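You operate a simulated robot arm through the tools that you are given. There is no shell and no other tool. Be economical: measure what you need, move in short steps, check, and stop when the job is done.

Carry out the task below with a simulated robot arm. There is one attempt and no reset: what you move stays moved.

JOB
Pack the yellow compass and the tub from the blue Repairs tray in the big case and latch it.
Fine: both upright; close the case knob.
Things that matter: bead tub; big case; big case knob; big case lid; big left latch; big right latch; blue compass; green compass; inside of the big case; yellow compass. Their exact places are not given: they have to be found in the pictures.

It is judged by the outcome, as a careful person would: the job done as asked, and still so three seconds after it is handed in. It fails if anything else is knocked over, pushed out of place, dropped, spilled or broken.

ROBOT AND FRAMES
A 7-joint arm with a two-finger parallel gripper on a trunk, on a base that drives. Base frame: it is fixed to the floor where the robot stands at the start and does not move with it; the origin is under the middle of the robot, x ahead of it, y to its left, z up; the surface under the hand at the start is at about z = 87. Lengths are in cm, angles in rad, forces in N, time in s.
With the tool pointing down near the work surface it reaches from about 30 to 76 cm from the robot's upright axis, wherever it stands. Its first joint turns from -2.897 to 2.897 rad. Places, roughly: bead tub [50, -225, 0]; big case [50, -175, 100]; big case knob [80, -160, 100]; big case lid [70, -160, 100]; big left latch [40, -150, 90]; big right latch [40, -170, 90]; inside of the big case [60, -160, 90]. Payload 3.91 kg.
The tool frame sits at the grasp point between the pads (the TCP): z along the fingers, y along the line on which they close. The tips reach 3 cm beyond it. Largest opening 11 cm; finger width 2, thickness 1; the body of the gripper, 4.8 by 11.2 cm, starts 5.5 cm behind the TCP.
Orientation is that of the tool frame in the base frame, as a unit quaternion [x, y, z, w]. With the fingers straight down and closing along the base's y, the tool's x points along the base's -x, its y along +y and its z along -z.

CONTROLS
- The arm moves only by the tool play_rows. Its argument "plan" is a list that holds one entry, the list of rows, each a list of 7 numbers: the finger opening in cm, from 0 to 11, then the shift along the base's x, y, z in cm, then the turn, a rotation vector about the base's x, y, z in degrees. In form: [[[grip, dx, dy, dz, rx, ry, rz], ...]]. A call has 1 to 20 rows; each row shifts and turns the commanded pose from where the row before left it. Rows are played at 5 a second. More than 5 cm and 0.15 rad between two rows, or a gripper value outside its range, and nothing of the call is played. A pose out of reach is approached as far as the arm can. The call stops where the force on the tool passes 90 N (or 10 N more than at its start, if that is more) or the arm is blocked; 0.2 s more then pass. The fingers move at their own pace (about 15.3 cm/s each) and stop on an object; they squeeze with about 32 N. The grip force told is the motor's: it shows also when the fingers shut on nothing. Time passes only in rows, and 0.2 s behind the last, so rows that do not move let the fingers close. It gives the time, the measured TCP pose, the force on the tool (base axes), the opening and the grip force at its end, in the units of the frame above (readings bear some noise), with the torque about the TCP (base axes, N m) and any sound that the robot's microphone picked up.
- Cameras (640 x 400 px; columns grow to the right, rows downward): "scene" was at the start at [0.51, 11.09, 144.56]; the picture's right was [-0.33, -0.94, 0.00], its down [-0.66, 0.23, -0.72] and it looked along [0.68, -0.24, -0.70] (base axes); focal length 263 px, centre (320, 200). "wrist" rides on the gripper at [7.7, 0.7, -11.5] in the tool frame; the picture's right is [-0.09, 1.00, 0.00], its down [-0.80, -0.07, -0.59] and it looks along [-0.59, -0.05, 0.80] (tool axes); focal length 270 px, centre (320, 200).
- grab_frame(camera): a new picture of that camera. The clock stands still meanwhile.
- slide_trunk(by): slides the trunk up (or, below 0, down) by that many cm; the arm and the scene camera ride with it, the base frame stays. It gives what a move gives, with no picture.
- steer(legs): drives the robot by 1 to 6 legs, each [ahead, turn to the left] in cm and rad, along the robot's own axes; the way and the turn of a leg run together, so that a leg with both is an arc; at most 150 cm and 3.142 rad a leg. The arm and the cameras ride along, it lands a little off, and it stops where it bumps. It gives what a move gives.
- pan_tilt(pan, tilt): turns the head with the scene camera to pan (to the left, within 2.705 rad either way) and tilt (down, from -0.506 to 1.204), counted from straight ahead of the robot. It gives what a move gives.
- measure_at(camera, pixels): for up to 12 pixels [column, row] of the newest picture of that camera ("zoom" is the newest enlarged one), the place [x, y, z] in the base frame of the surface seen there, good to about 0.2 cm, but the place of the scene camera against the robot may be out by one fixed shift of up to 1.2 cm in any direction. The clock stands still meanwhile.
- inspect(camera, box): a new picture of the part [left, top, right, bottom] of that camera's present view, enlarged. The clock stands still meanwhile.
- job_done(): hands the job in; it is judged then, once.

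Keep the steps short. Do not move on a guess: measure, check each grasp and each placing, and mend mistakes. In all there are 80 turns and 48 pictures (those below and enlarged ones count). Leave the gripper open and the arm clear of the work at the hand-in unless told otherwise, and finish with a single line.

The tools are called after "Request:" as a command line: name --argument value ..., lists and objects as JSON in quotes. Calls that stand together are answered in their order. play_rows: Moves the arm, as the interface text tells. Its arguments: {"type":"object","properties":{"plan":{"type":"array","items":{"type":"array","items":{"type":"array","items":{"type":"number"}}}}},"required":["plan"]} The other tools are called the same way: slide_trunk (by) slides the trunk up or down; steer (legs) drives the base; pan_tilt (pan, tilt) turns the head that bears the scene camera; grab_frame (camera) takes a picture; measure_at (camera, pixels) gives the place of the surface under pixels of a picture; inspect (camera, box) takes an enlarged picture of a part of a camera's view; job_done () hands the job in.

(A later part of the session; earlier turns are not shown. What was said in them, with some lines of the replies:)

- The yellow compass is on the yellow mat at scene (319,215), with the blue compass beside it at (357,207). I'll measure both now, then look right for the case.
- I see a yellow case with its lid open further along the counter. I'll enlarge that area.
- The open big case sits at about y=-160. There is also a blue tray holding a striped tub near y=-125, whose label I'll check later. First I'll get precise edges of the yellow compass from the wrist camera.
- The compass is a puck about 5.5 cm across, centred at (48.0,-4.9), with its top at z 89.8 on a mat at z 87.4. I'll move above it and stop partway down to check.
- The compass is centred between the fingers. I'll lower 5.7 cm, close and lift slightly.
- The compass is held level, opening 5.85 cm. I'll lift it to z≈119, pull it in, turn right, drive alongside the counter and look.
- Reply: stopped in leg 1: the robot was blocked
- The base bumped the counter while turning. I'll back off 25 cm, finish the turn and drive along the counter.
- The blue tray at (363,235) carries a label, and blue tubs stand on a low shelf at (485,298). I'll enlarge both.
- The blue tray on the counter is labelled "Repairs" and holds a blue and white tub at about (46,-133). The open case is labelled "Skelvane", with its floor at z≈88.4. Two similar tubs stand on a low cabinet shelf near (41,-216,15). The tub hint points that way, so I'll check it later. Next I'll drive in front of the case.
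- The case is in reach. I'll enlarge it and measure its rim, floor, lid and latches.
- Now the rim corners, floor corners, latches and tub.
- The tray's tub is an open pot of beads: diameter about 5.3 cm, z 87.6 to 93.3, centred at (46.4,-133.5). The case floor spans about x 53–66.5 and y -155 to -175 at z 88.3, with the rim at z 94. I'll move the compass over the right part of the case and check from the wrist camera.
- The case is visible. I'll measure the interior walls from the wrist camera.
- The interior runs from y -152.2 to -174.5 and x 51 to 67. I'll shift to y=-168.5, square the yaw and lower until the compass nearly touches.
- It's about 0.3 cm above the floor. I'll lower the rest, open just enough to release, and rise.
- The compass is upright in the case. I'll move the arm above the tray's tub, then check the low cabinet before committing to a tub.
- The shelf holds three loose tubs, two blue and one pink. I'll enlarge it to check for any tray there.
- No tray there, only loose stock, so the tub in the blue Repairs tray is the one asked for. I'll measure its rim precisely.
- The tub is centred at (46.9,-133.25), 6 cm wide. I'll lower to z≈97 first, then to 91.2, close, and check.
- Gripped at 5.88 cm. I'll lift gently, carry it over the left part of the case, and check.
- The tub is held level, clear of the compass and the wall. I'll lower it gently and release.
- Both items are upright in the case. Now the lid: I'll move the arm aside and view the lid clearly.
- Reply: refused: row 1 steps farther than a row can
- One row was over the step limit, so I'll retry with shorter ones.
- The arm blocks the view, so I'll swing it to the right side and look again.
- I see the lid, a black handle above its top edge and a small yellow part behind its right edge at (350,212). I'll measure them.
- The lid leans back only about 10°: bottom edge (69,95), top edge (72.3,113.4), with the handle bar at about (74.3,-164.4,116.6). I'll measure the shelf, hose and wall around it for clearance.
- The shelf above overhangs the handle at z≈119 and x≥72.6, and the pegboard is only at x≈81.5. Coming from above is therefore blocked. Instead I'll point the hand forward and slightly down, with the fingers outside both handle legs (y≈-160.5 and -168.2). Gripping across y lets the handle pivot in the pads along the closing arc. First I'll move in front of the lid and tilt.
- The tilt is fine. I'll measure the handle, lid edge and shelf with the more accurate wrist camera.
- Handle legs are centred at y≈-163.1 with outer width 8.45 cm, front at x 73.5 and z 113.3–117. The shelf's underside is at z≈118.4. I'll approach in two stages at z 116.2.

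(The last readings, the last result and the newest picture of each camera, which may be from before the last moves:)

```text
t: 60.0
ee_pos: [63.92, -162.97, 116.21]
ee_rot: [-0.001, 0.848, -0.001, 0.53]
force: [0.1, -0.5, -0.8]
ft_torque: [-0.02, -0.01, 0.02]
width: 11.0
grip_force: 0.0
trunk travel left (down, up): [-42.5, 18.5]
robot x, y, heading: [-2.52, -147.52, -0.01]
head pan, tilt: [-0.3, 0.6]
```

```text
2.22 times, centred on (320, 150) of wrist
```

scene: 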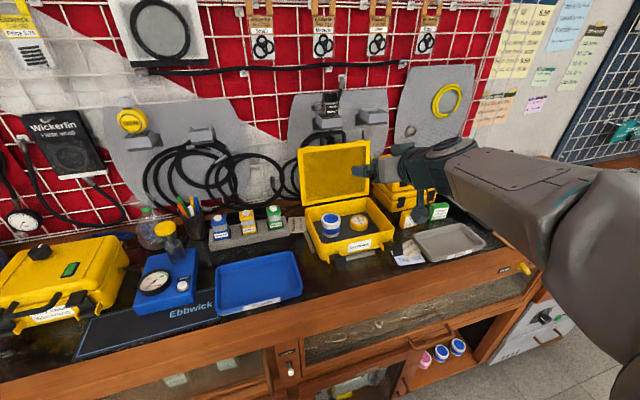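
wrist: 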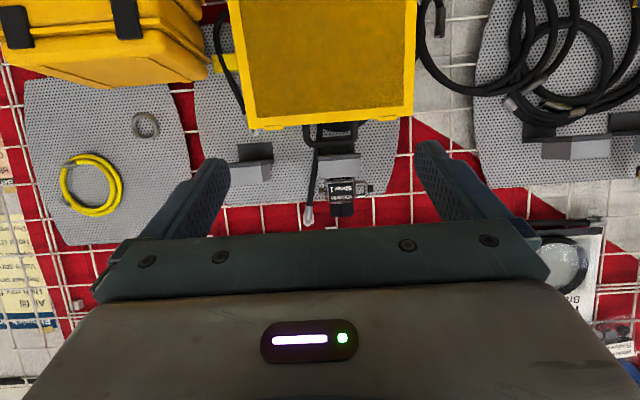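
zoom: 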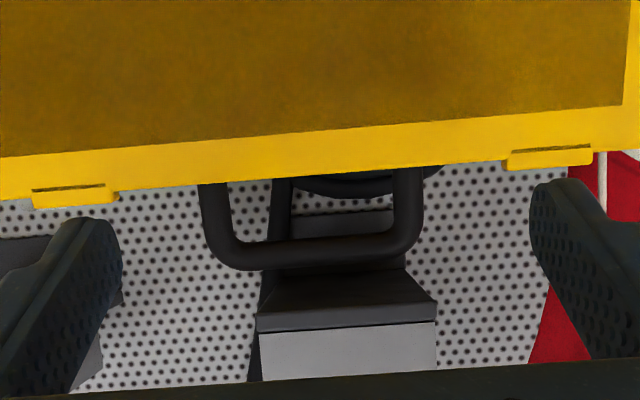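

Request:
measure_at --camera "zoom" --pixels '[[215, 205], [408, 195], [203, 205], [420, 195], [310, 250], [345, 320], [300, 325], [100, 187], [540, 160]]'

```text
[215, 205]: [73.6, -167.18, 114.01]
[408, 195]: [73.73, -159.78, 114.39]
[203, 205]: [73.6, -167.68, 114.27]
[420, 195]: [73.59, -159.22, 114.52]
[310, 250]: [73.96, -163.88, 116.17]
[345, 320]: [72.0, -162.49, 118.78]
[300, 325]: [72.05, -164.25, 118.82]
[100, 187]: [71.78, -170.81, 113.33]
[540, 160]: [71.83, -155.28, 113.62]
```

Handle centre y is about -163.45. I'll shift slightly, advance 8.7 cm and close on the handle.

Request:
play_rows --plan '[[[11, 2.5, -0.45, 0, 0, 0, 0], [11, 2.5, 0, 0, 0, 0, 0], [11, 2, 0, 0, 0, 0, 0], [11, 1.7, 0, 0, 0, 0, 0], [11, 0, 0, 0, 0, 0, 0], [8, 0, 0, 0, 0, 0, 0], [6, 0, 0, 0, 0, 0, 0], [6, 0, 0, 0, 0, 0, 0], [6, 0, 0, 0, 0, 0, 0]]]'

```text
t: 62.0
ee_pos: [72.6, -163.57, 116.31]
ee_rot: [-0.001, 0.848, 0.0, 0.53]
force: [0.8, -0.5, 2.0]
ft_torque: [0.25, -0.14, -0.07]
width: 8.74
grip_force: 32.2
trunk travel left (down, up): [-42.5, 18.5]
robot x, y, heading: [-2.18, -147.37, -0.01]
head pan, tilt: [-0.3, 0.6]
```

The handle is gripped at 8.74 cm. I'll pull the lid along the first part of its arc (hinge ≈ (68.3,94.4), radius 21.8) and watch the force.

Request:
play_rows --plan '[[[6, -1.44, 0, 0.35, 0, 0, 0], [6, -1.43, 0, 0.24, 0, 0, 0], [6, -1.5, 0, 0.15, 0, 0, 0], [6, -1.53, 0, 0.06, 0, 0, 0], [6, -1.52, 0, -0.06, 0, 0, 0], [6, -1.51, 0, -0.15, 0, 0, 0], [6, -1.5, 0, -0.25, 0, 0, 0], [6, -1.48, 0, -0.38, 0, 0, 0]]]'

Request:
inspect --camera "scene" --box '[240, 100, 440, 280]'

```text
t: 63.8
ee_pos: [60.62, -163.51, 116.09]
ee_rot: [-0.001, 0.848, -0.001, 0.53]
force: [1.6, 0.4, -0.2]
ft_torque: [0.13, -0.41, -0.21]
width: 8.75
grip_force: 31.7
trunk travel left (down, up): [-42.5, 18.5]
robot x, y, heading: [-2.05, -147.22, -0.004]
head pan, tilt: [-0.3, 0.6]
```

```text
2.22 times, centred on (340, 190) of scene
```

zoom: 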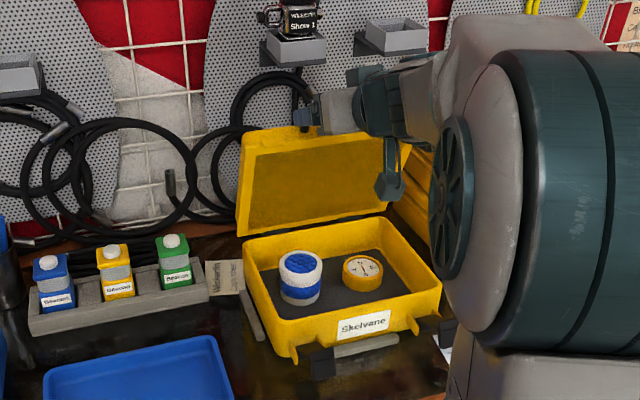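

The lid follows freely. I'll continue the arc while tilting the hand gradually downward.

Request:
play_rows --plan '[[[6, -1.4, 0, -0.4, 0, 3, 0], [6, -1.37, 0, -0.49, 0, 3, 0], [6, -1.3, 0, -0.58, 0, 3, 0], [6, -1.27, 0, -0.68, 0, 3, 0], [6, -1.2, 0, -0.78, 0, 3, 0], [6, -1.13, 0, -0.87, 0, 3, 0], [6, -1.06, 0, -0.95, 0, 3, 0], [6, -1.0, 0, -1.03, 0, 3, 0]]]'

Request:
play_rows --plan '[[[6, -0.9, 0, -1.12, 0, 3, 0], [6, -0.82, 0, -1.17, 0, 3, 0], [6, -0.72, 0, -1.24, 0, 3, 0], [6, -0.64, 0, -1.29, 0, 3, 0], [6, -0.52, 0, -1.35, 0, 3, 0], [6, -0.44, 0, -1.39, 0, 3, 0], [6, -0.28, 0, -1.08, 0, 2, 0], [6, -0.2, 0, -1.09, 0, 2, 0]]]'

Request:
inspect --camera "scene" --box '[240, 100, 440, 280]'

```text
t: 65.5
ee_pos: [50.88, -163.39, 110.53]
ee_rot: [-0.001, 0.939, 0.0, 0.343]
force: [-3.3, 5.7, 8.0]
ft_torque: [-0.13, -1.05, 0.13]
width: 8.76
grip_force: 32.1
trunk travel left (down, up): [-42.5, 18.5]
robot x, y, heading: [-2.18, -147.31, -0.009]
head pan, tilt: [-0.3, 0.6]
```

```text
t: 67.3
ee_pos: [46.13, -163.57, 100.68]
ee_rot: [-0.001, 0.988, 0.0, 0.157]
force: [-11.9, 0.2, 5.5]
ft_torque: [0.13, -0.7, 0.23]
width: 8.78
grip_force: 32.0
trunk travel left (down, up): [-42.5, 18.5]
robot x, y, heading: [-2.62, -147.24, -0.009]
head pan, tilt: [-0.3, 0.6]
```

```text
2.22 times, centred on (340, 190) of scene
```

zoom: 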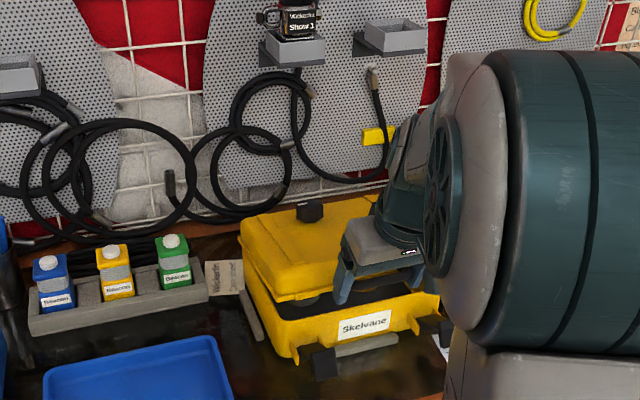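

The lid is almost closed; a black knob shows on its top at (310,210). I'll lower the last couple of centimetres and feel for contact.

Request:
play_rows --plan '[[[6, 0.1, 0, -0.7, 0, 0, 0], [6, 0.1, 0, -0.6, 0, 0, 0], [6, 0, 0, -0.5, 0, 0, 0], [6, 0, 0, -0.4, 0, 0, 0], [6, 0, 0, -0.4, 0, 0, 0], [6, 0, 0, -0.3, 0, 0, 0]]]'

Request:
inspect --camera "scene" --box '[240, 150, 440, 290]'

```text
t: 68.8
ee_pos: [46.39, -163.5, 97.87]
ee_rot: [-0.001, 0.988, 0.0, 0.156]
force: [-14.6, -0.6, 3.0]
ft_torque: [0.19, -0.27, -0.01]
width: 8.78
grip_force: 31.9
trunk travel left (down, up): [-42.5, 18.5]
robot x, y, heading: [-2.46, -147.68, -0.008]
head pan, tilt: [-0.3, 0.6]
```

```text
2.86 times, centred on (340, 220) of scene
```

zoom: 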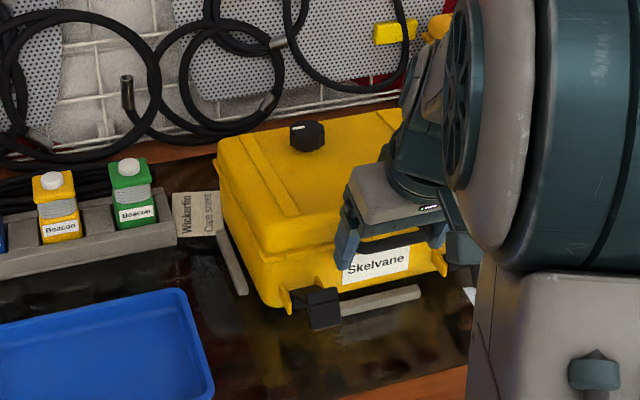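

It looks nearly flush. I'll press a touch further until contact shows.

Request:
play_rows --plan '[[[6, 0.3, 0, -0.3, 0, 0, 0], [6, 0.2, 0, -0.3, 0, 0, 0], [6, 0, 0, -0.3, 0, 0, 0], [6, 0, 0, 0, 0, 0, 0]]]'

```text
t: 69.8
ee_pos: [46.73, -163.39, 97.13]
ee_rot: [0.0, 0.988, 0.001, 0.157]
force: [-29.7, -0.9, 8.5]
ft_torque: [0.14, -0.1, -0.23]
width: 8.77
grip_force: 32.4
trunk travel left (down, up): [-42.5, 18.5]
robot x, y, heading: [-2.33, -147.63, -0.01]
head pan, tilt: [-0.3, 0.6]
```

The x force grew with my x shift, so I'll undo it and press down again.

Request:
play_rows --plan '[[[6, -0.4, 0, 0, 0, 0, 0], [6, -0.5, 0, -0.2, 0, 0, 0], [6, 0, 0, -0.3, 0, 0, 0], [6, 0, 0, 0, 0, 0, 0]]]'

```text
t: 70.8
ee_pos: [46.49, -163.4, 96.48]
ee_rot: [-0.002, 0.988, -0.001, 0.157]
force: [10.9, 0.8, 1.6]
ft_torque: [-0.23, -0.93, -0.18]
width: 8.78
grip_force: 32.0
trunk travel left (down, up): [-42.5, 18.5]
robot x, y, heading: [-2.29, -147.2, -0.01]
head pan, tilt: [-0.3, 0.6]
```

Request:
play_rows --plan '[[[6, 0.2, 0, -0.3, 0, 0, 0], [6, 0, 0, -0.3, 0, 0, 0], [6, 0, 0, 0, 0, 0, 0]]]'

Request:
grab_frame --camera "wrist"

```text
t: 71.5
ee_pos: [46.35, -163.44, 95.94]
ee_rot: [0.0, 0.987, -0.001, 0.159]
force: [-0.7, 2.1, 29.8]
ft_torque: [0.04, -0.18, -0.23]
width: 8.8
grip_force: 31.9
trunk travel left (down, up): [-42.5, 18.5]
robot x, y, heading: [-2.11, -147.12, -0.007]
head pan, tilt: [-0.3, 0.6]
```

```text
10 pictures are left
```

wrist: 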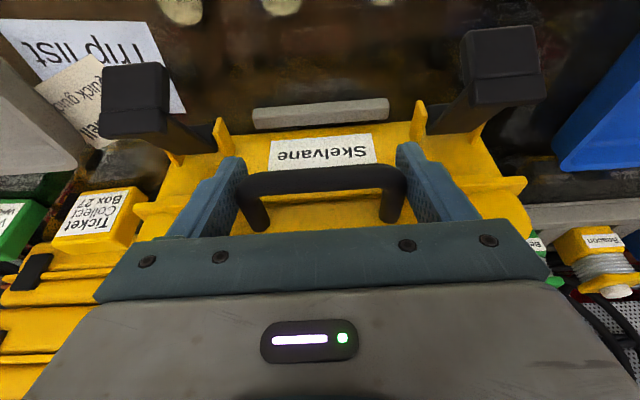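

The vertical reaction of 30 N shows the lid is seated. The two latches stick out in front: black blocks at (135,100) and (505,65). I'll measure them, then release the handle and rise.

Request:
measure_at --camera "wrist" --pixels '[[135, 85], [135, 120], [105, 120], [165, 105], [190, 135], [500, 50], [500, 85], [470, 60], [540, 85], [460, 115], [220, 135], [420, 120]]'

Request:
play_rows --plan '[[[10, 0, 0, 0.5, 0, 0, 0], [10, 0, 0, 0, 0, 0, 0], [10, 0, 0, 1.5, 0, 0, 0], [10, -0.5, 0, 3, 0, 3, 0], [10, -0.5, 0, 3, 0, 5, 0], [4, -0.5, 0, 3, 0, 5, 0], [0, 0, 0, 3, 0, 5, 0]]]'

Request:
grab_frame --camera "wrist"

```text
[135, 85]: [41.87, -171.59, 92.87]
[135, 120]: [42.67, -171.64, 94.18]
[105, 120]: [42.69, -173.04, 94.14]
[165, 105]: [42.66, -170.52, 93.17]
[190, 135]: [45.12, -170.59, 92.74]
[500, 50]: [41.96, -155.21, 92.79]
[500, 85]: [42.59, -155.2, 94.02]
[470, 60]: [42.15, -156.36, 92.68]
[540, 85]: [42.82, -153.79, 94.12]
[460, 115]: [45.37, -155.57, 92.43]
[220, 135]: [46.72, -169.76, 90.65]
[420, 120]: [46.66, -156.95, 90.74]
```

```text
t: 73.2
ee_pos: [45.16, -163.46, 109.79]
ee_rot: [-0.001, 1.0, 0.001, -0.002]
force: [-0.2, -0.1, 0.2]
ft_torque: [0.04, -0.02, -0.01]
width: 0.0
grip_force: 31.9
trunk travel left (down, up): [-42.5, 18.5]
robot x, y, heading: [-2.18, -147.61, -0.009]
head pan, tilt: [-0.3, 0.6]
```

```text
9 pictures are left
```

wrist: 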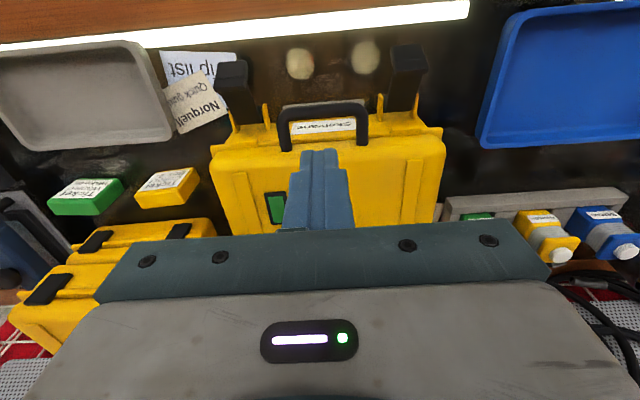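

The lid stays shut. Each latch block needs pushing forward and up onto the lid. I'll place the closed fingertips in front of the left block (y -155.2, front face at x≈41.5).

Request:
play_rows --plan '[[[0, -2.6, 2.75, 0, 0, 0, 0], [0, -2.6, 2.75, 0, 0, 0, 0], [0, -2.6, 2.75, 0, 0, 0, 0], [0, 0, 0, -4, 0, 0, 0], [0, 0, 0, -4, 0, 0, 0], [0, 0, 0, -4, 0, 0, 0], [0, 0, 0, -3, 0, 0, 0], [0, 0, 0, 0, 0, 0, 0]]]'

Request:
play_rows --plan '[[[0, 1, 0, 0, 0, 0, 0], [0, 1, 0, 0, 0, 0, 0], [0, 1, 0, 0, 0, 0, 0], [0, 1, 0, 0, 0, 0, 0], [0, 1, 0, 0, 0, 0, 0], [0, 0, 0, 0, 0, 0, 0]]]'

Request:
grab_frame --camera "wrist"

```text
t: 75.0
ee_pos: [37.06, -155.41, 94.59]
ee_rot: [-0.001, 1.0, 0.0, 0.0]
force: [0.2, -0.1, 0.2]
ft_torque: [0.01, -0.01, 0.01]
width: 0.0
grip_force: 32.1
trunk travel left (down, up): [-42.5, 18.5]
robot x, y, heading: [-2.14, -146.99, -0.009]
head pan, tilt: [-0.3, 0.6]
```

```text
t: 76.3
ee_pos: [40.71, -155.2, 94.95]
ee_rot: [0.0, 1.0, 0.001, -0.006]
force: [-64.3, 1.5, 21.0]
ft_torque: [-0.11, 1.71, -0.13]
width: 0.0
grip_force: 31.9
trunk travel left (down, up): [-42.5, 18.5]
robot x, y, heading: [-2.28, -147.47, -0.011]
head pan, tilt: [-0.3, 0.6]
```

```text
8 pictures are left
```

wrist: 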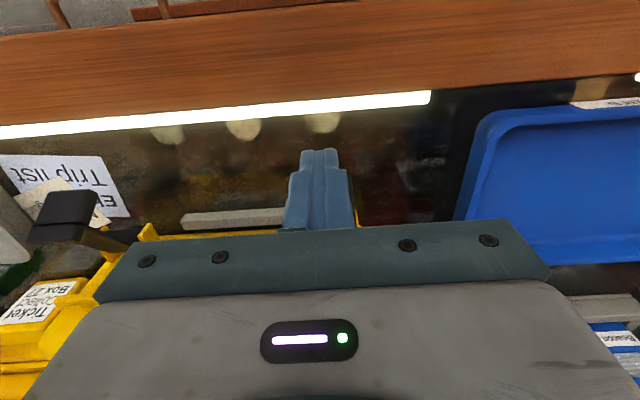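

The straight push met 64 N without turning the latch, so I'll stop that. Better to grip the block across y from above and swing it along its arc. I'll back off, rise and check.

Request:
play_rows --plan '[[[0, -2, 0, 0, 0, 0, 0], [0, -2, 0, 0, 0, 0, 0], [0, 0, 0, 4, 0, 0, 0], [5.5, 0, 0, 4, 0, 0, 0], [5.5, 0.5, 0, 3, 0, 0, 0], [5.5, 0, 0, 0, 0, 0, 0]]]'

Request:
grab_frame --camera "wrist"

```text
t: 77.8
ee_pos: [38.81, -154.9, 105.75]
ee_rot: [-0.001, 1.0, -0.001, 0.0]
force: [0.3, -0.1, -0.2]
ft_torque: [0.03, 0.03, 0.0]
width: 5.48
grip_force: 0.0
trunk travel left (down, up): [-42.5, 18.5]
robot x, y, heading: [-2.28, -147.48, -0.007]
head pan, tilt: [-0.3, 0.6]
```

```text
7 pictures are left
```

wrist: 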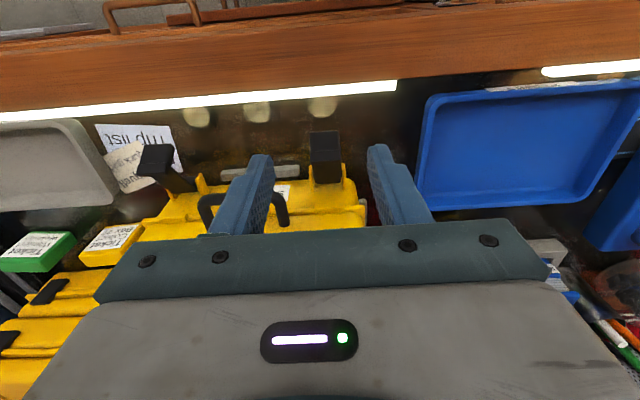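

Request:
measure_at --camera "wrist" --pixels '[[312, 147], [338, 147], [326, 137], [326, 155], [326, 172], [155, 150], [155, 168], [310, 180], [345, 180], [330, 192], [280, 200], [206, 215]]'

```text
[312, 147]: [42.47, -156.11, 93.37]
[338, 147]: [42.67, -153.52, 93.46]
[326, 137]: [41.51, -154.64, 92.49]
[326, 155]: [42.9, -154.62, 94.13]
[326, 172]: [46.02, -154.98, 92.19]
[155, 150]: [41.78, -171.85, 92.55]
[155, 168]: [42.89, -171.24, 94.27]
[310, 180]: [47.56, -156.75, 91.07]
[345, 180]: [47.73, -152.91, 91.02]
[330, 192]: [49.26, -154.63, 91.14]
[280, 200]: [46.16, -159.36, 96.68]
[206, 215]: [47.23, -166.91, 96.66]
```

Left block is centred at (42.4,-154.8,93.0), 2.7 cm wide. I'll lower over it, grip it and check the opening.

Request:
play_rows --plan '[[[5.5, 1.9, 0.05, -2, 0, 0, 0], [5.5, 1.8, 0.05, -2, 0, 0, 0], [5.5, 0, 0, -3, 0, 0, 0], [5.5, 0, 0, -3, 0, 0, 0], [5.5, 0, 0, -1.5, 0, 0, 0], [5.5, 0, 0, 0, 0, 0, 0], [1.5, 0, 0, 0, 0, 0, 0], [1.5, 0, 0, 0, 0, 0, 0], [1.5, 0, 0, 0, 0, 0, 0]]]'

```text
t: 79.8
ee_pos: [42.5, -154.86, 94.41]
ee_rot: [0.0, 1.0, 0.0, -0.001]
force: [-2.3, 6.0, 0.0]
ft_torque: [0.55, 0.19, -0.24]
width: 2.98
grip_force: 32.1
trunk travel left (down, up): [-42.5, 18.5]
robot x, y, heading: [-2.35, -147.56, -0.011]
head pan, tilt: [-0.3, 0.6]
```

The block is gripped at 2.98 cm. I'll swing it along the first half of its arc about (47.5,90.6).

Request:
play_rows --plan '[[[1.5, 0.16, 0, 0.3, 0, 0, 0], [1.5, 0.16, 0, 0.3, 0, 0, 0], [1.5, 0.27, 0, 0.38, 0, 0, 0], [1.5, 0.27, 0, 0.38, 0, 0, 0], [1.5, 0.33, 0, 0.33, 0, 0, 0], [1.5, 0.33, 0, 0.33, 0, 0, 0], [1.5, 0, 0, 0, 0, 0, 0]]]'

```text
t: 81.3
ee_pos: [43.79, -154.89, 96.4]
ee_rot: [0.0, 1.0, 0.0, 0.0]
force: [-18.8, 10.0, -2.3]
ft_torque: [0.36, 1.0, -0.29]
width: 3.0
grip_force: 31.4
trunk travel left (down, up): [-42.5, 18.5]
robot x, y, heading: [-1.93, -147.39, -0.006]
head pan, tilt: [-0.3, 0.6]
```

Request:
play_rows --plan '[[[1.5, 0.35, 0, 0.3, 0, 0, 0], [1.5, 0.38, 0, 0.26, 0, 0, 0], [1.5, 0.42, 0, 0.2, 0, 0, 0], [1.5, 0.42, 0, 0.2, 0, 0, 0], [1.5, 0.45, 0, 0.12, 0, 0, 0], [1.5, 0.45, 0, 0.1, 0, 0, 0], [1.5, 0, 0, 0, 0, 0, 0]]]'

Request:
inspect --camera "wrist" --box '[120, 80, 520, 330]'

```text
t: 83.0
ee_pos: [46.26, -155.09, 97.49]
ee_rot: [-0.001, 1.0, 0.0, 0.001]
force: [-15.6, 4.2, -5.4]
ft_torque: [-0.03, 1.02, -0.24]
width: 3.0
grip_force: 31.8
trunk travel left (down, up): [-42.5, 18.5]
robot x, y, heading: [-1.98, -147.25, -0.004]
head pan, tilt: [-0.3, 0.6]
```

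```text
1.60 times, centred on (320, 205) of wrist
```

zoom: 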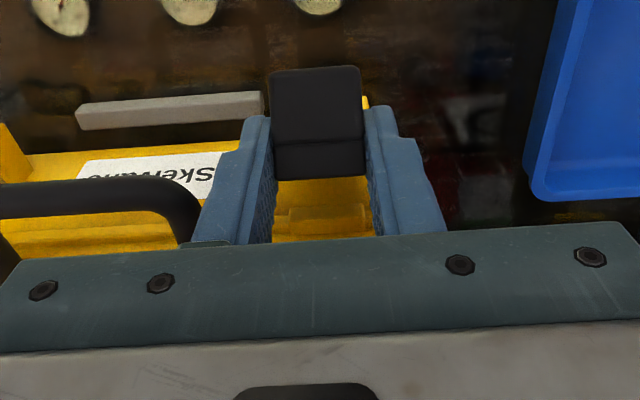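

The latch has swung up; the lid tab is just beyond it. I'll continue pushing inward until it seats, watching for a click.

Request:
play_rows --plan '[[[1.5, 0.4, 0, 0.05, 0, 0, 0], [1.5, 0.4, 0, 0, 0, 0, 0], [1.5, 0.4, 0, -0.05, 0, 0, 0], [1.5, 0.4, 0, -0.1, 0, 0, 0], [1.5, 0.3, 0, -0.1, 0, 0, 0], [1.5, 0, 0, 0, 0, 0, 0]]]'

```text
t: 84.3
ee_pos: [47.91, -155.18, 97.3]
ee_rot: [-0.001, 1.0, 0.001, -0.001]
force: [-26.3, 3.1, 1.4]
ft_torque: [-0.05, 1.0, -0.4]
width: 2.98
grip_force: 32.0
trunk travel left (down, up): [-42.5, 18.5]
robot x, y, heading: [-2.11, -147.66, -0.008]
head pan, tilt: [-0.3, 0.6]
```

Request:
play_rows --plan '[[[1.5, 0.4, 0, -0.1, 0, 0, 0], [1.5, 0.4, 0, -0.15, 0, 0, 0], [1.5, 0.4, 0, -0.2, 0, 0, 0], [1.5, 0, 0, 0, 0, 0, 0]]]'

Request:
measure_at --camera "zoom" --pixels '[[315, 100], [315, 160], [320, 145], [320, 215]]'

```text
t: 85.3
ee_pos: [48.53, -155.09, 97.17]
ee_rot: [0.002, 1.0, 0.001, -0.003]
force: [-52.2, 7.2, 19.0]
ft_torque: [-0.7, 0.19, -1.95]
width: 2.99
grip_force: 32.0
trunk travel left (down, up): [-42.5, 18.5]
robot x, y, heading: [-1.81, -147.42, -0.005]
head pan, tilt: [-0.3, 0.6]
```

```text
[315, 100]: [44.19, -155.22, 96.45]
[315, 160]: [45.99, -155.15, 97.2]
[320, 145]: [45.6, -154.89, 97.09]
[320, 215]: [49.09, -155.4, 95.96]
```

The reaction rose to 52 N with little motion, so the latch is at its stop. I'll release, rise and look.

Request:
play_rows --plan '[[[1.5, -0.3, 0, 0, 0, 0, 0], [4.6, 0, 0, 0, 0, 0, 0], [4.6, 0, 0, 0, 0, 0, 0], [4.6, 0, 0, 2, 0, 0, 0], [4.6, 0, 0, 4, 0, 0, 0], [4.6, -2, -2.5, 3, 0, 0, 0], [4.6, -2, -3, 0, 0, 0, 0], [5.5, -2, -3.5, 0, 0, 0, 0], [5.5, -2, -3.5, 0, 0, 0, 0], [5.5, -1, -3.8, 0, 0, 0, 0]]]'

Request:
grab_frame --camera "wrist"

```text
t: 87.5
ee_pos: [39.97, -171.48, 105.88]
ee_rot: [-0.001, 1.0, 0.0, 0.0]
force: [0.0, 0.1, 0.2]
ft_torque: [-0.01, 0.0, 0.0]
width: 5.47
grip_force: 0.0
trunk travel left (down, up): [-42.5, 18.5]
robot x, y, heading: [-2.14, -147.36, -0.006]
head pan, tilt: [-0.3, 0.6]
```

```text
5 pictures are left
```

wrist: 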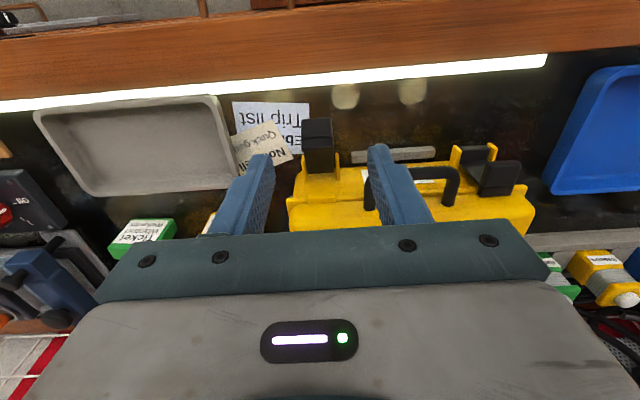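

The left latch stayed up at (500,175). I'll measure it and the right block at (318,145).

Request:
measure_at --camera "wrist" --pixels '[[305, 140], [331, 140], [318, 128], [318, 145], [318, 165], [500, 170], [490, 185], [510, 180], [483, 152], [500, 192], [450, 180], [368, 195]]'

```text
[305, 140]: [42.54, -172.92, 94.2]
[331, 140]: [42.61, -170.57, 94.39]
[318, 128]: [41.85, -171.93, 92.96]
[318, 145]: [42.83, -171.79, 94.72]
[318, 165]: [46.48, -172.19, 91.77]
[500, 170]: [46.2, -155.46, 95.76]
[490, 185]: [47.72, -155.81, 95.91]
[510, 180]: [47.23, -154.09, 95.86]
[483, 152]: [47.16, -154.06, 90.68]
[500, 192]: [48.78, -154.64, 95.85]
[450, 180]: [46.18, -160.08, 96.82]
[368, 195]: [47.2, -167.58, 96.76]
```

The left latch stands vertical with a flat top at z 95.9, so it is seated. I'll grip the right block the same way and check.

Request:
play_rows --plan '[[[5.5, 1.3, -0.15, -2, 0, 0, 0], [5.5, 1.2, -0.1, -2, 0, 0, 0], [5.5, 0, 0, -3, 0, 0, 0], [5.5, 0, 0, -3, 0, 0, 0], [5.5, 0, 0, -1.5, 0, 0, 0], [5.5, 0, 0, 0, 0, 0, 0], [1.5, 0, 0, 0, 0, 0, 0], [1.5, 0, 0, 0, 0, 0, 0], [1.5, 0, 0, 0, 0, 0, 0]]]'

Request:
play_rows --plan '[[[1.5, 0.16, 0, 0.3, 0, 0, 0], [1.5, 0.16, 0, 0.3, 0, 0, 0], [1.5, 0.27, 0, 0.38, 0, 0, 0], [1.5, 0.27, 0, 0.38, 0, 0, 0], [1.5, 0.33, 0, 0.33, 0, 0, 0], [1.5, 0.33, 0, 0.33, 0, 0, 0], [1.5, 0.35, 0, 0.3, 0, 0, 0], [1.5, 0.38, 0, 0.26, 0, 0, 0], [1.5, 0.42, 0, 0.2, 0, 0, 0], [1.5, 0.42, 0, 0.2, 0, 0, 0], [1.5, 0.45, 0, 0.12, 0, 0, 0], [1.5, 0.45, 0, 0.1, 0, 0, 0], [1.5, 0.4, 0, 0.05, 0, 0, 0], [1.5, 0.4, 0, 0, 0, 0, 0], [1.5, 0.4, 0, -0.05, 0, 0, 0], [1.5, 0.4, 0, -0.1, 0, 0, 0], [1.5, 0.3, 0, -0.1, 0, 0, 0], [1.5, 0, 0, 0, 0, 0, 0]]]'

Request:
play_rows --plan '[[[1.5, 0.4, 0, -0.1, 0, 0, 0], [1.5, 0.4, 0, -0.15, 0, 0, 0], [1.5, 0.4, 0, -0.2, 0, 0, 0], [1.5, 0, 0, 0, 0, 0, 0]]]'

```text
t: 89.5
ee_pos: [42.48, -171.7, 94.32]
ee_rot: [-0.001, 1.0, 0.0, 0.0]
force: [0.0, -3.3, 1.3]
ft_torque: [0.41, -0.01, -0.61]
width: 3.0
grip_force: 32.3
trunk travel left (down, up): [-42.5, 18.5]
robot x, y, heading: [-2.18, -147.27, -0.011]
head pan, tilt: [-0.3, 0.6]
```

```text
t: 93.3
ee_pos: [48.31, -171.72, 97.42]
ee_rot: [-0.001, 1.0, 0.0, 0.001]
force: [-26.4, -5.5, 4.9]
ft_torque: [0.02, 0.61, 0.23]
width: 2.98
grip_force: 32.7
trunk travel left (down, up): [-42.5, 18.5]
robot x, y, heading: [-2.53, -147.36, -0.01]
head pan, tilt: [-0.3, 0.6]
```

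```text
t: 94.3
ee_pos: [48.58, -171.79, 97.38]
ee_rot: [-0.001, 1.0, 0.0, -0.002]
force: [-63.7, -3.8, 22.2]
ft_torque: [0.31, 0.99, 1.05]
width: 2.99
grip_force: 32.2
trunk travel left (down, up): [-42.5, 18.5]
robot x, y, heading: [-2.63, -147.27, -0.017]
head pan, tilt: [-0.3, 0.6]
```

Same stop as the left latch (64 N). I'll release, rise, and look at the lid top for the knob.

Request:
play_rows --plan '[[[1.5, -0.4, 0, 0, 0, 0, 0], [4.6, 0, 0, 0, 0, 0, 0], [4.6, 0, 0, 0, 0, 0, 0], [4.6, 0, 0, 2, 0, 0, 0], [4.6, 0, 0, 4, 0, 0, 0], [4.6, 0, 0, 4, 0, 0, 0], [4.6, 0, 0, 4, 0, 0, 0], [6, 2, 2.5, 1, 0, 0, 0], [6, 2, 3, 1, 0, 0, 0], [6, 2, 3, 0, 0, 0, 0], [6, 2, 2, 0, 0, 0, 0], [6, 0, 0, 0, 0, 0, 0]]]'

Request:
inspect --camera "wrist" --box '[200, 0, 520, 200]'

```text
t: 97.0
ee_pos: [57.29, -161.12, 112.98]
ee_rot: [0.0, 1.0, 0.0, 0.0]
force: [-0.7, -0.2, -0.2]
ft_torque: [-0.02, 0.02, 0.02]
width: 6.01
grip_force: 0.1
trunk travel left (down, up): [-42.5, 18.5]
robot x, y, heading: [-2.3, -147.62, -0.011]
head pan, tilt: [-0.3, 0.6]
```

```text
2.00 times, centred on (360, 100) of wrist
```

zoom: 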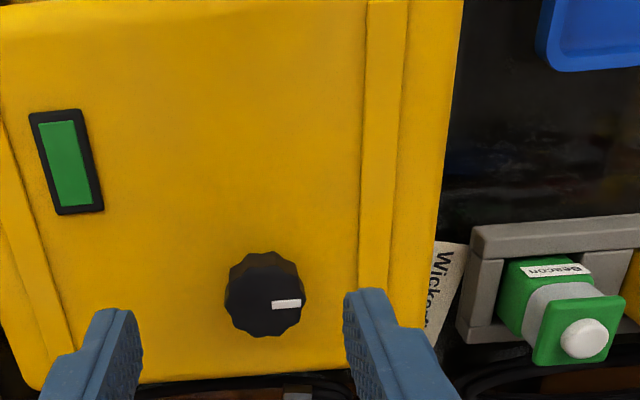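

The lid top shows a black knob with a white pointer aimed at +y, plus a green window. I'll measure the knob.

Request:
measure_at --camera "zoom" --pixels '[[265, 300], [287, 303], [240, 295], [297, 275], [265, 330], [265, 262], [228, 295], [303, 310], [200, 300], [310, 370], [68, 160], [350, 150]]'

```text
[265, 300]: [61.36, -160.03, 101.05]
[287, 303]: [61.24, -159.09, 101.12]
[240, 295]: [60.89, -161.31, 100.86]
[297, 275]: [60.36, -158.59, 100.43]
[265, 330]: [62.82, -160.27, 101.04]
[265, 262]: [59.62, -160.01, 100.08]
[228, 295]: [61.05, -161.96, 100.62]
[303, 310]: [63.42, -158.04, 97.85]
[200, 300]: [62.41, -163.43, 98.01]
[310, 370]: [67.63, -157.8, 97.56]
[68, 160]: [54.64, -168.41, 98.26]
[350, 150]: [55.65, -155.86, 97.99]
```

Knob: centre (61.2,-160.1), about 3.5 cm across, z 98–101. I'll lower over it and grip it.

Request:
play_rows --plan '[[[6, 2, 0.5, -2, 0, 0, 0], [6, 1.9, 0.5, -3, 0, 0, 0], [6, 0, 0, -3, 0, 0, 0], [6, 0, 0, -2, 0, 0, 0], [6, 0, 0, -1.2, 0, 0, 0], [6, 0, 0, 0, 0, 0, 0], [2, 0, 0, 0, 0, 0, 0], [2, 0, 0, 0, 0, 0, 0], [2, 0, 0, 0, 0, 0, 0]]]'

Request:
play_rows --plan '[[[2, 0, 0, 0, 0, 0, -8], [2, 0, 0, 0, 0, 0, -8], [2, 0, 0, 0, 0, 0, -8], [2, 0, 0, 0, 0, 0, 0]]]'

```text
t: 99.0
ee_pos: [61.11, -160.03, 101.57]
ee_rot: [-0.001, 1.0, -0.001, 0.0]
force: [-0.3, -1.5, -0.3]
ft_torque: [-0.05, -0.07, -0.02]
width: 3.7
grip_force: 32.0
trunk travel left (down, up): [-42.5, 18.5]
robot x, y, heading: [-1.99, -147.23, -0.013]
head pan, tilt: [-0.3, 0.6]
```

```text
t: 100.0
ee_pos: [61.25, -159.98, 101.46]
ee_rot: [0.208, 0.978, 0.001, -0.003]
force: [-2.3, 1.4, 0.1]
ft_torque: [0.57, 0.52, 0.05]
width: 3.72
grip_force: 32.0
trunk travel left (down, up): [-42.5, 18.5]
robot x, y, heading: [-2.1, -147.26, -0.004]
head pan, tilt: [-0.3, 0.6]
```

It turns clockwise freely with almost no torque. I'll continue.

Request:
play_rows --plan '[[[2, 0, 0, 0, 0, 0, -8], [2, 0, 0, 0, 0, 0, -8], [2, 0, 0, 0, 0, 0, -8], [2, 0, 0, 0, 0, 0, 0]]]'

Request:
play_rows --plan '[[[2, 0, 0, 0, 0, 0, -8], [2, 0, 0, 0, 0, 0, -8], [2, 0, 0, 0, 0, 0, -8], [2, 0, 0, 0, 0, 0, -8], [2, 0, 0, 0, 0, 0, 0]]]'

```text
t: 101.0
ee_pos: [61.26, -160.17, 101.65]
ee_rot: [0.406, 0.914, 0.0, 0.001]
force: [3.1, 1.7, -0.4]
ft_torque: [0.25, 0.0, -0.02]
width: 3.71
grip_force: 32.4
trunk travel left (down, up): [-42.5, 18.5]
robot x, y, heading: [-2.3, -147.32, -0.007]
head pan, tilt: [-0.3, 0.6]
```

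```text
t: 102.2
ee_pos: [61.24, -160.19, 101.76]
ee_rot: [0.642, 0.767, 0.0, -0.001]
force: [3.7, 2.4, -0.7]
ft_torque: [-0.03, 0.07, -0.02]
width: 3.71
grip_force: 32.2
trunk travel left (down, up): [-42.5, 18.5]
robot x, y, heading: [-2.02, -147.3, -0.005]
head pan, tilt: [-0.3, 0.6]
```

Request:
play_rows --plan '[[[2, 0, 0, 0, 0, 0, -8], [2, 0, 0, 0, 0, 0, -8], [2, 0, 0, 0, 0, 0, 0]]]'

Request:
grab_frame --camera "wrist"

```text
t: 103.0
ee_pos: [61.27, -160.23, 101.63]
ee_rot: [0.743, 0.669, 0.001, 0.0]
force: [4.3, -0.5, 0.9]
ft_torque: [-0.09, -0.07, 0.24]
width: 3.71
grip_force: 32.3
trunk travel left (down, up): [-42.5, 18.5]
robot x, y, heading: [-2.2, -147.34, -0.01]
head pan, tilt: [-0.3, 0.6]
```

```text
3 pictures are left
```

wrist: 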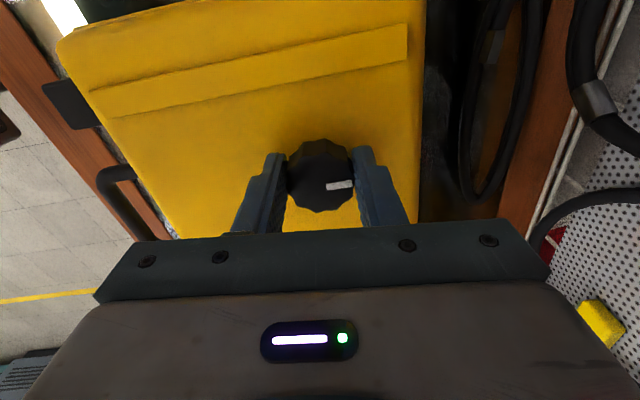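

The knob has turned with the hand about 90° and a torque of 0.24 N m appears. I'll test a little more to confirm it's a stop.

Request:
play_rows --plan '[[[2, 0, 0, 0, 0, 0, -5], [2, 0, 0, 0, 0, 0, 0]]]'

```text
t: 103.5
ee_pos: [61.33, -160.12, 101.68]
ee_rot: [0.771, 0.637, 0.0, 0.0]
force: [5.3, -0.7, 0.0]
ft_torque: [0.04, -0.12, 0.58]
width: 3.71
grip_force: 32.7
trunk travel left (down, up): [-42.5, 18.5]
robot x, y, heading: [-2.63, -147.61, -0.007]
head pan, tilt: [-0.3, 0.6]
```

The torque climbs against a firm stop at about 90° clockwise, so the knob is closed. I'll ease off, release, rise straight up, turn back and draw the arm clear.

Request:
play_rows --plan '[[[2, 0, 0, 0, 0, 0, 5], [5.5, 0, 0, 0, 0, 0, 0], [5.5, 0, 0, 0, 0, 0, 0], [5.5, 0, 0, 2, 0, 0, 0], [5.5, 0, 0, 3, 0, 0, 0], [5.5, 0, 0, 3, 0, 0, 0], [5.5, -3, 0, 2, 0, 0, 8], [5.5, -3, 0, 2, 0, 0, 8], [5.5, -3, 0, 0, 0, 0, 8], [5.5, -3, 0, 0, 0, 0, 8], [5.5, 0, 0, 0, 0, 0, 8], [5.5, 0, 0, 0, 0, 0, 8], [5.5, 0, 0, 0, 0, 0, 8], [5.5, 0, 0, 0, 0, 0, 8], [5.5, 0, 0, 0, 0, 0, 8], [5.5, 0, 0, 0, 0, 0, 8], [5.5, 0, 0, 0, 0, 0, 8], [5.5, 0, 0, 0, 0, 0, 8]]]'

Request:
grab_frame --camera "wrist"

```text
t: 107.3
ee_pos: [49.24, -160.25, 113.55]
ee_rot: [-0.001, 1.0, 0.0, 0.0]
force: [0.1, 0.0, -0.2]
ft_torque: [-0.01, -0.01, -0.03]
width: 5.5
grip_force: 0.1
trunk travel left (down, up): [-42.5, 18.5]
robot x, y, heading: [-2.13, -147.45, -0.009]
head pan, tilt: [-0.3, 0.6]
```

```text
2 pictures are left
```

wrist: 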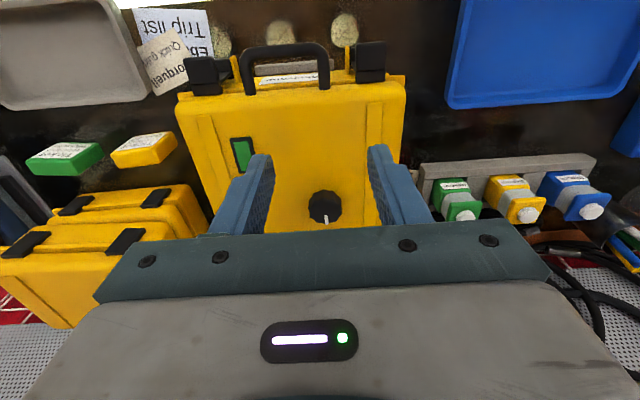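

The pointer now faces +x. I'll check that both latches are equally seated.

Request:
measure_at --camera "wrist" --pixels '[[207, 62], [207, 75], [207, 88], [198, 92], [370, 47], [370, 60], [370, 72], [370, 80], [215, 70], [290, 95], [195, 105], [385, 95]]'

Request:
inspect --camera "wrist" --box '[170, 10, 430, 170]'

```text
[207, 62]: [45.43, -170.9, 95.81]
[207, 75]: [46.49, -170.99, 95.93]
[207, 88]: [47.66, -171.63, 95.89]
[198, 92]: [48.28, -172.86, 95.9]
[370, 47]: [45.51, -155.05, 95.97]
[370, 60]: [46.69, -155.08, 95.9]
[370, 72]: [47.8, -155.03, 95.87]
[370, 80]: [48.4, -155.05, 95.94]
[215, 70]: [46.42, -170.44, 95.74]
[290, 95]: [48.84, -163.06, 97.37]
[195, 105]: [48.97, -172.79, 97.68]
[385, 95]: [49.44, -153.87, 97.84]
```

```text
2.46 times, centred on (300, 90) of wrist
```

zoom: 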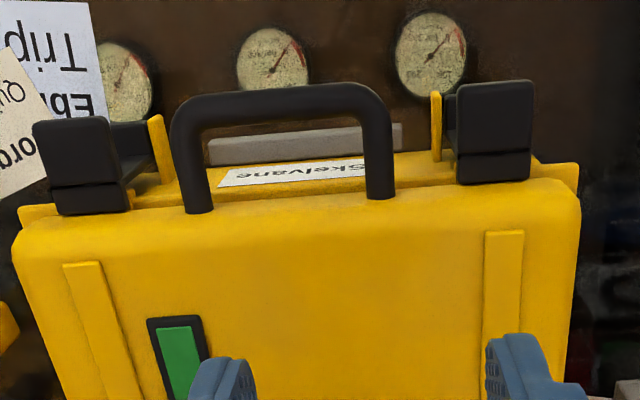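

Both latches match, with flat tops at z 95.9 against the lid. The lid is level and the knob is turned. I'll draw the arm back, open the gripper, and hand in.

Request:
play_rows --plan '[[[8, 0, 0, 3, 0, 0, 0], [11, -4, 0, 2, 0, 0, 0], [11, -4, 0, 0, 0, 0, 0], [11, -4, 0, 0, 0, 0, 0], [11, 0, 0, 0, 0, 0, 0]]]'

Request:
grab_frame --camera "scene"

```text
t: 108.5
ee_pos: [37.11, -160.0, 118.5]
ee_rot: [0.0, 1.0, 0.0, -0.001]
force: [-0.3, -0.8, 0.1]
ft_torque: [-0.04, 0.01, -0.02]
width: 10.98
grip_force: 0.2
trunk travel left (down, up): [-42.5, 18.5]
robot x, y, heading: [-2.18, -147.2, -0.009]
head pan, tilt: [-0.3, 0.6]
```

```text
0 pictures are left
```

scene: 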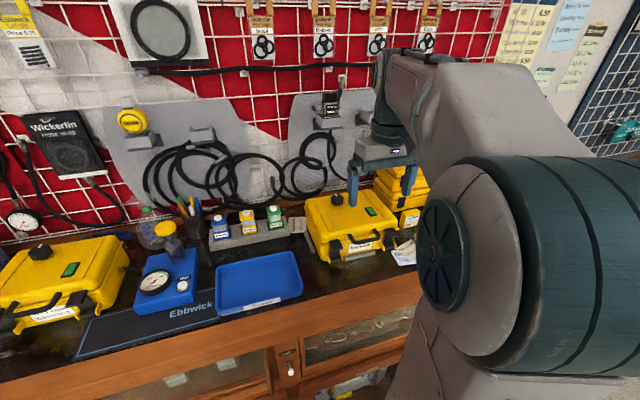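

The case is closed and everything around it is in place, so I'm handing in.

Request:
job_done

```text
The job is handed in.
```

The yellow compass and the tub from the blue Repairs tray are upright in the big case, the lid is shut, both latches are up against their stops, and the knob is turned clockwise to its stop, which I took to be closed since it has no markings.
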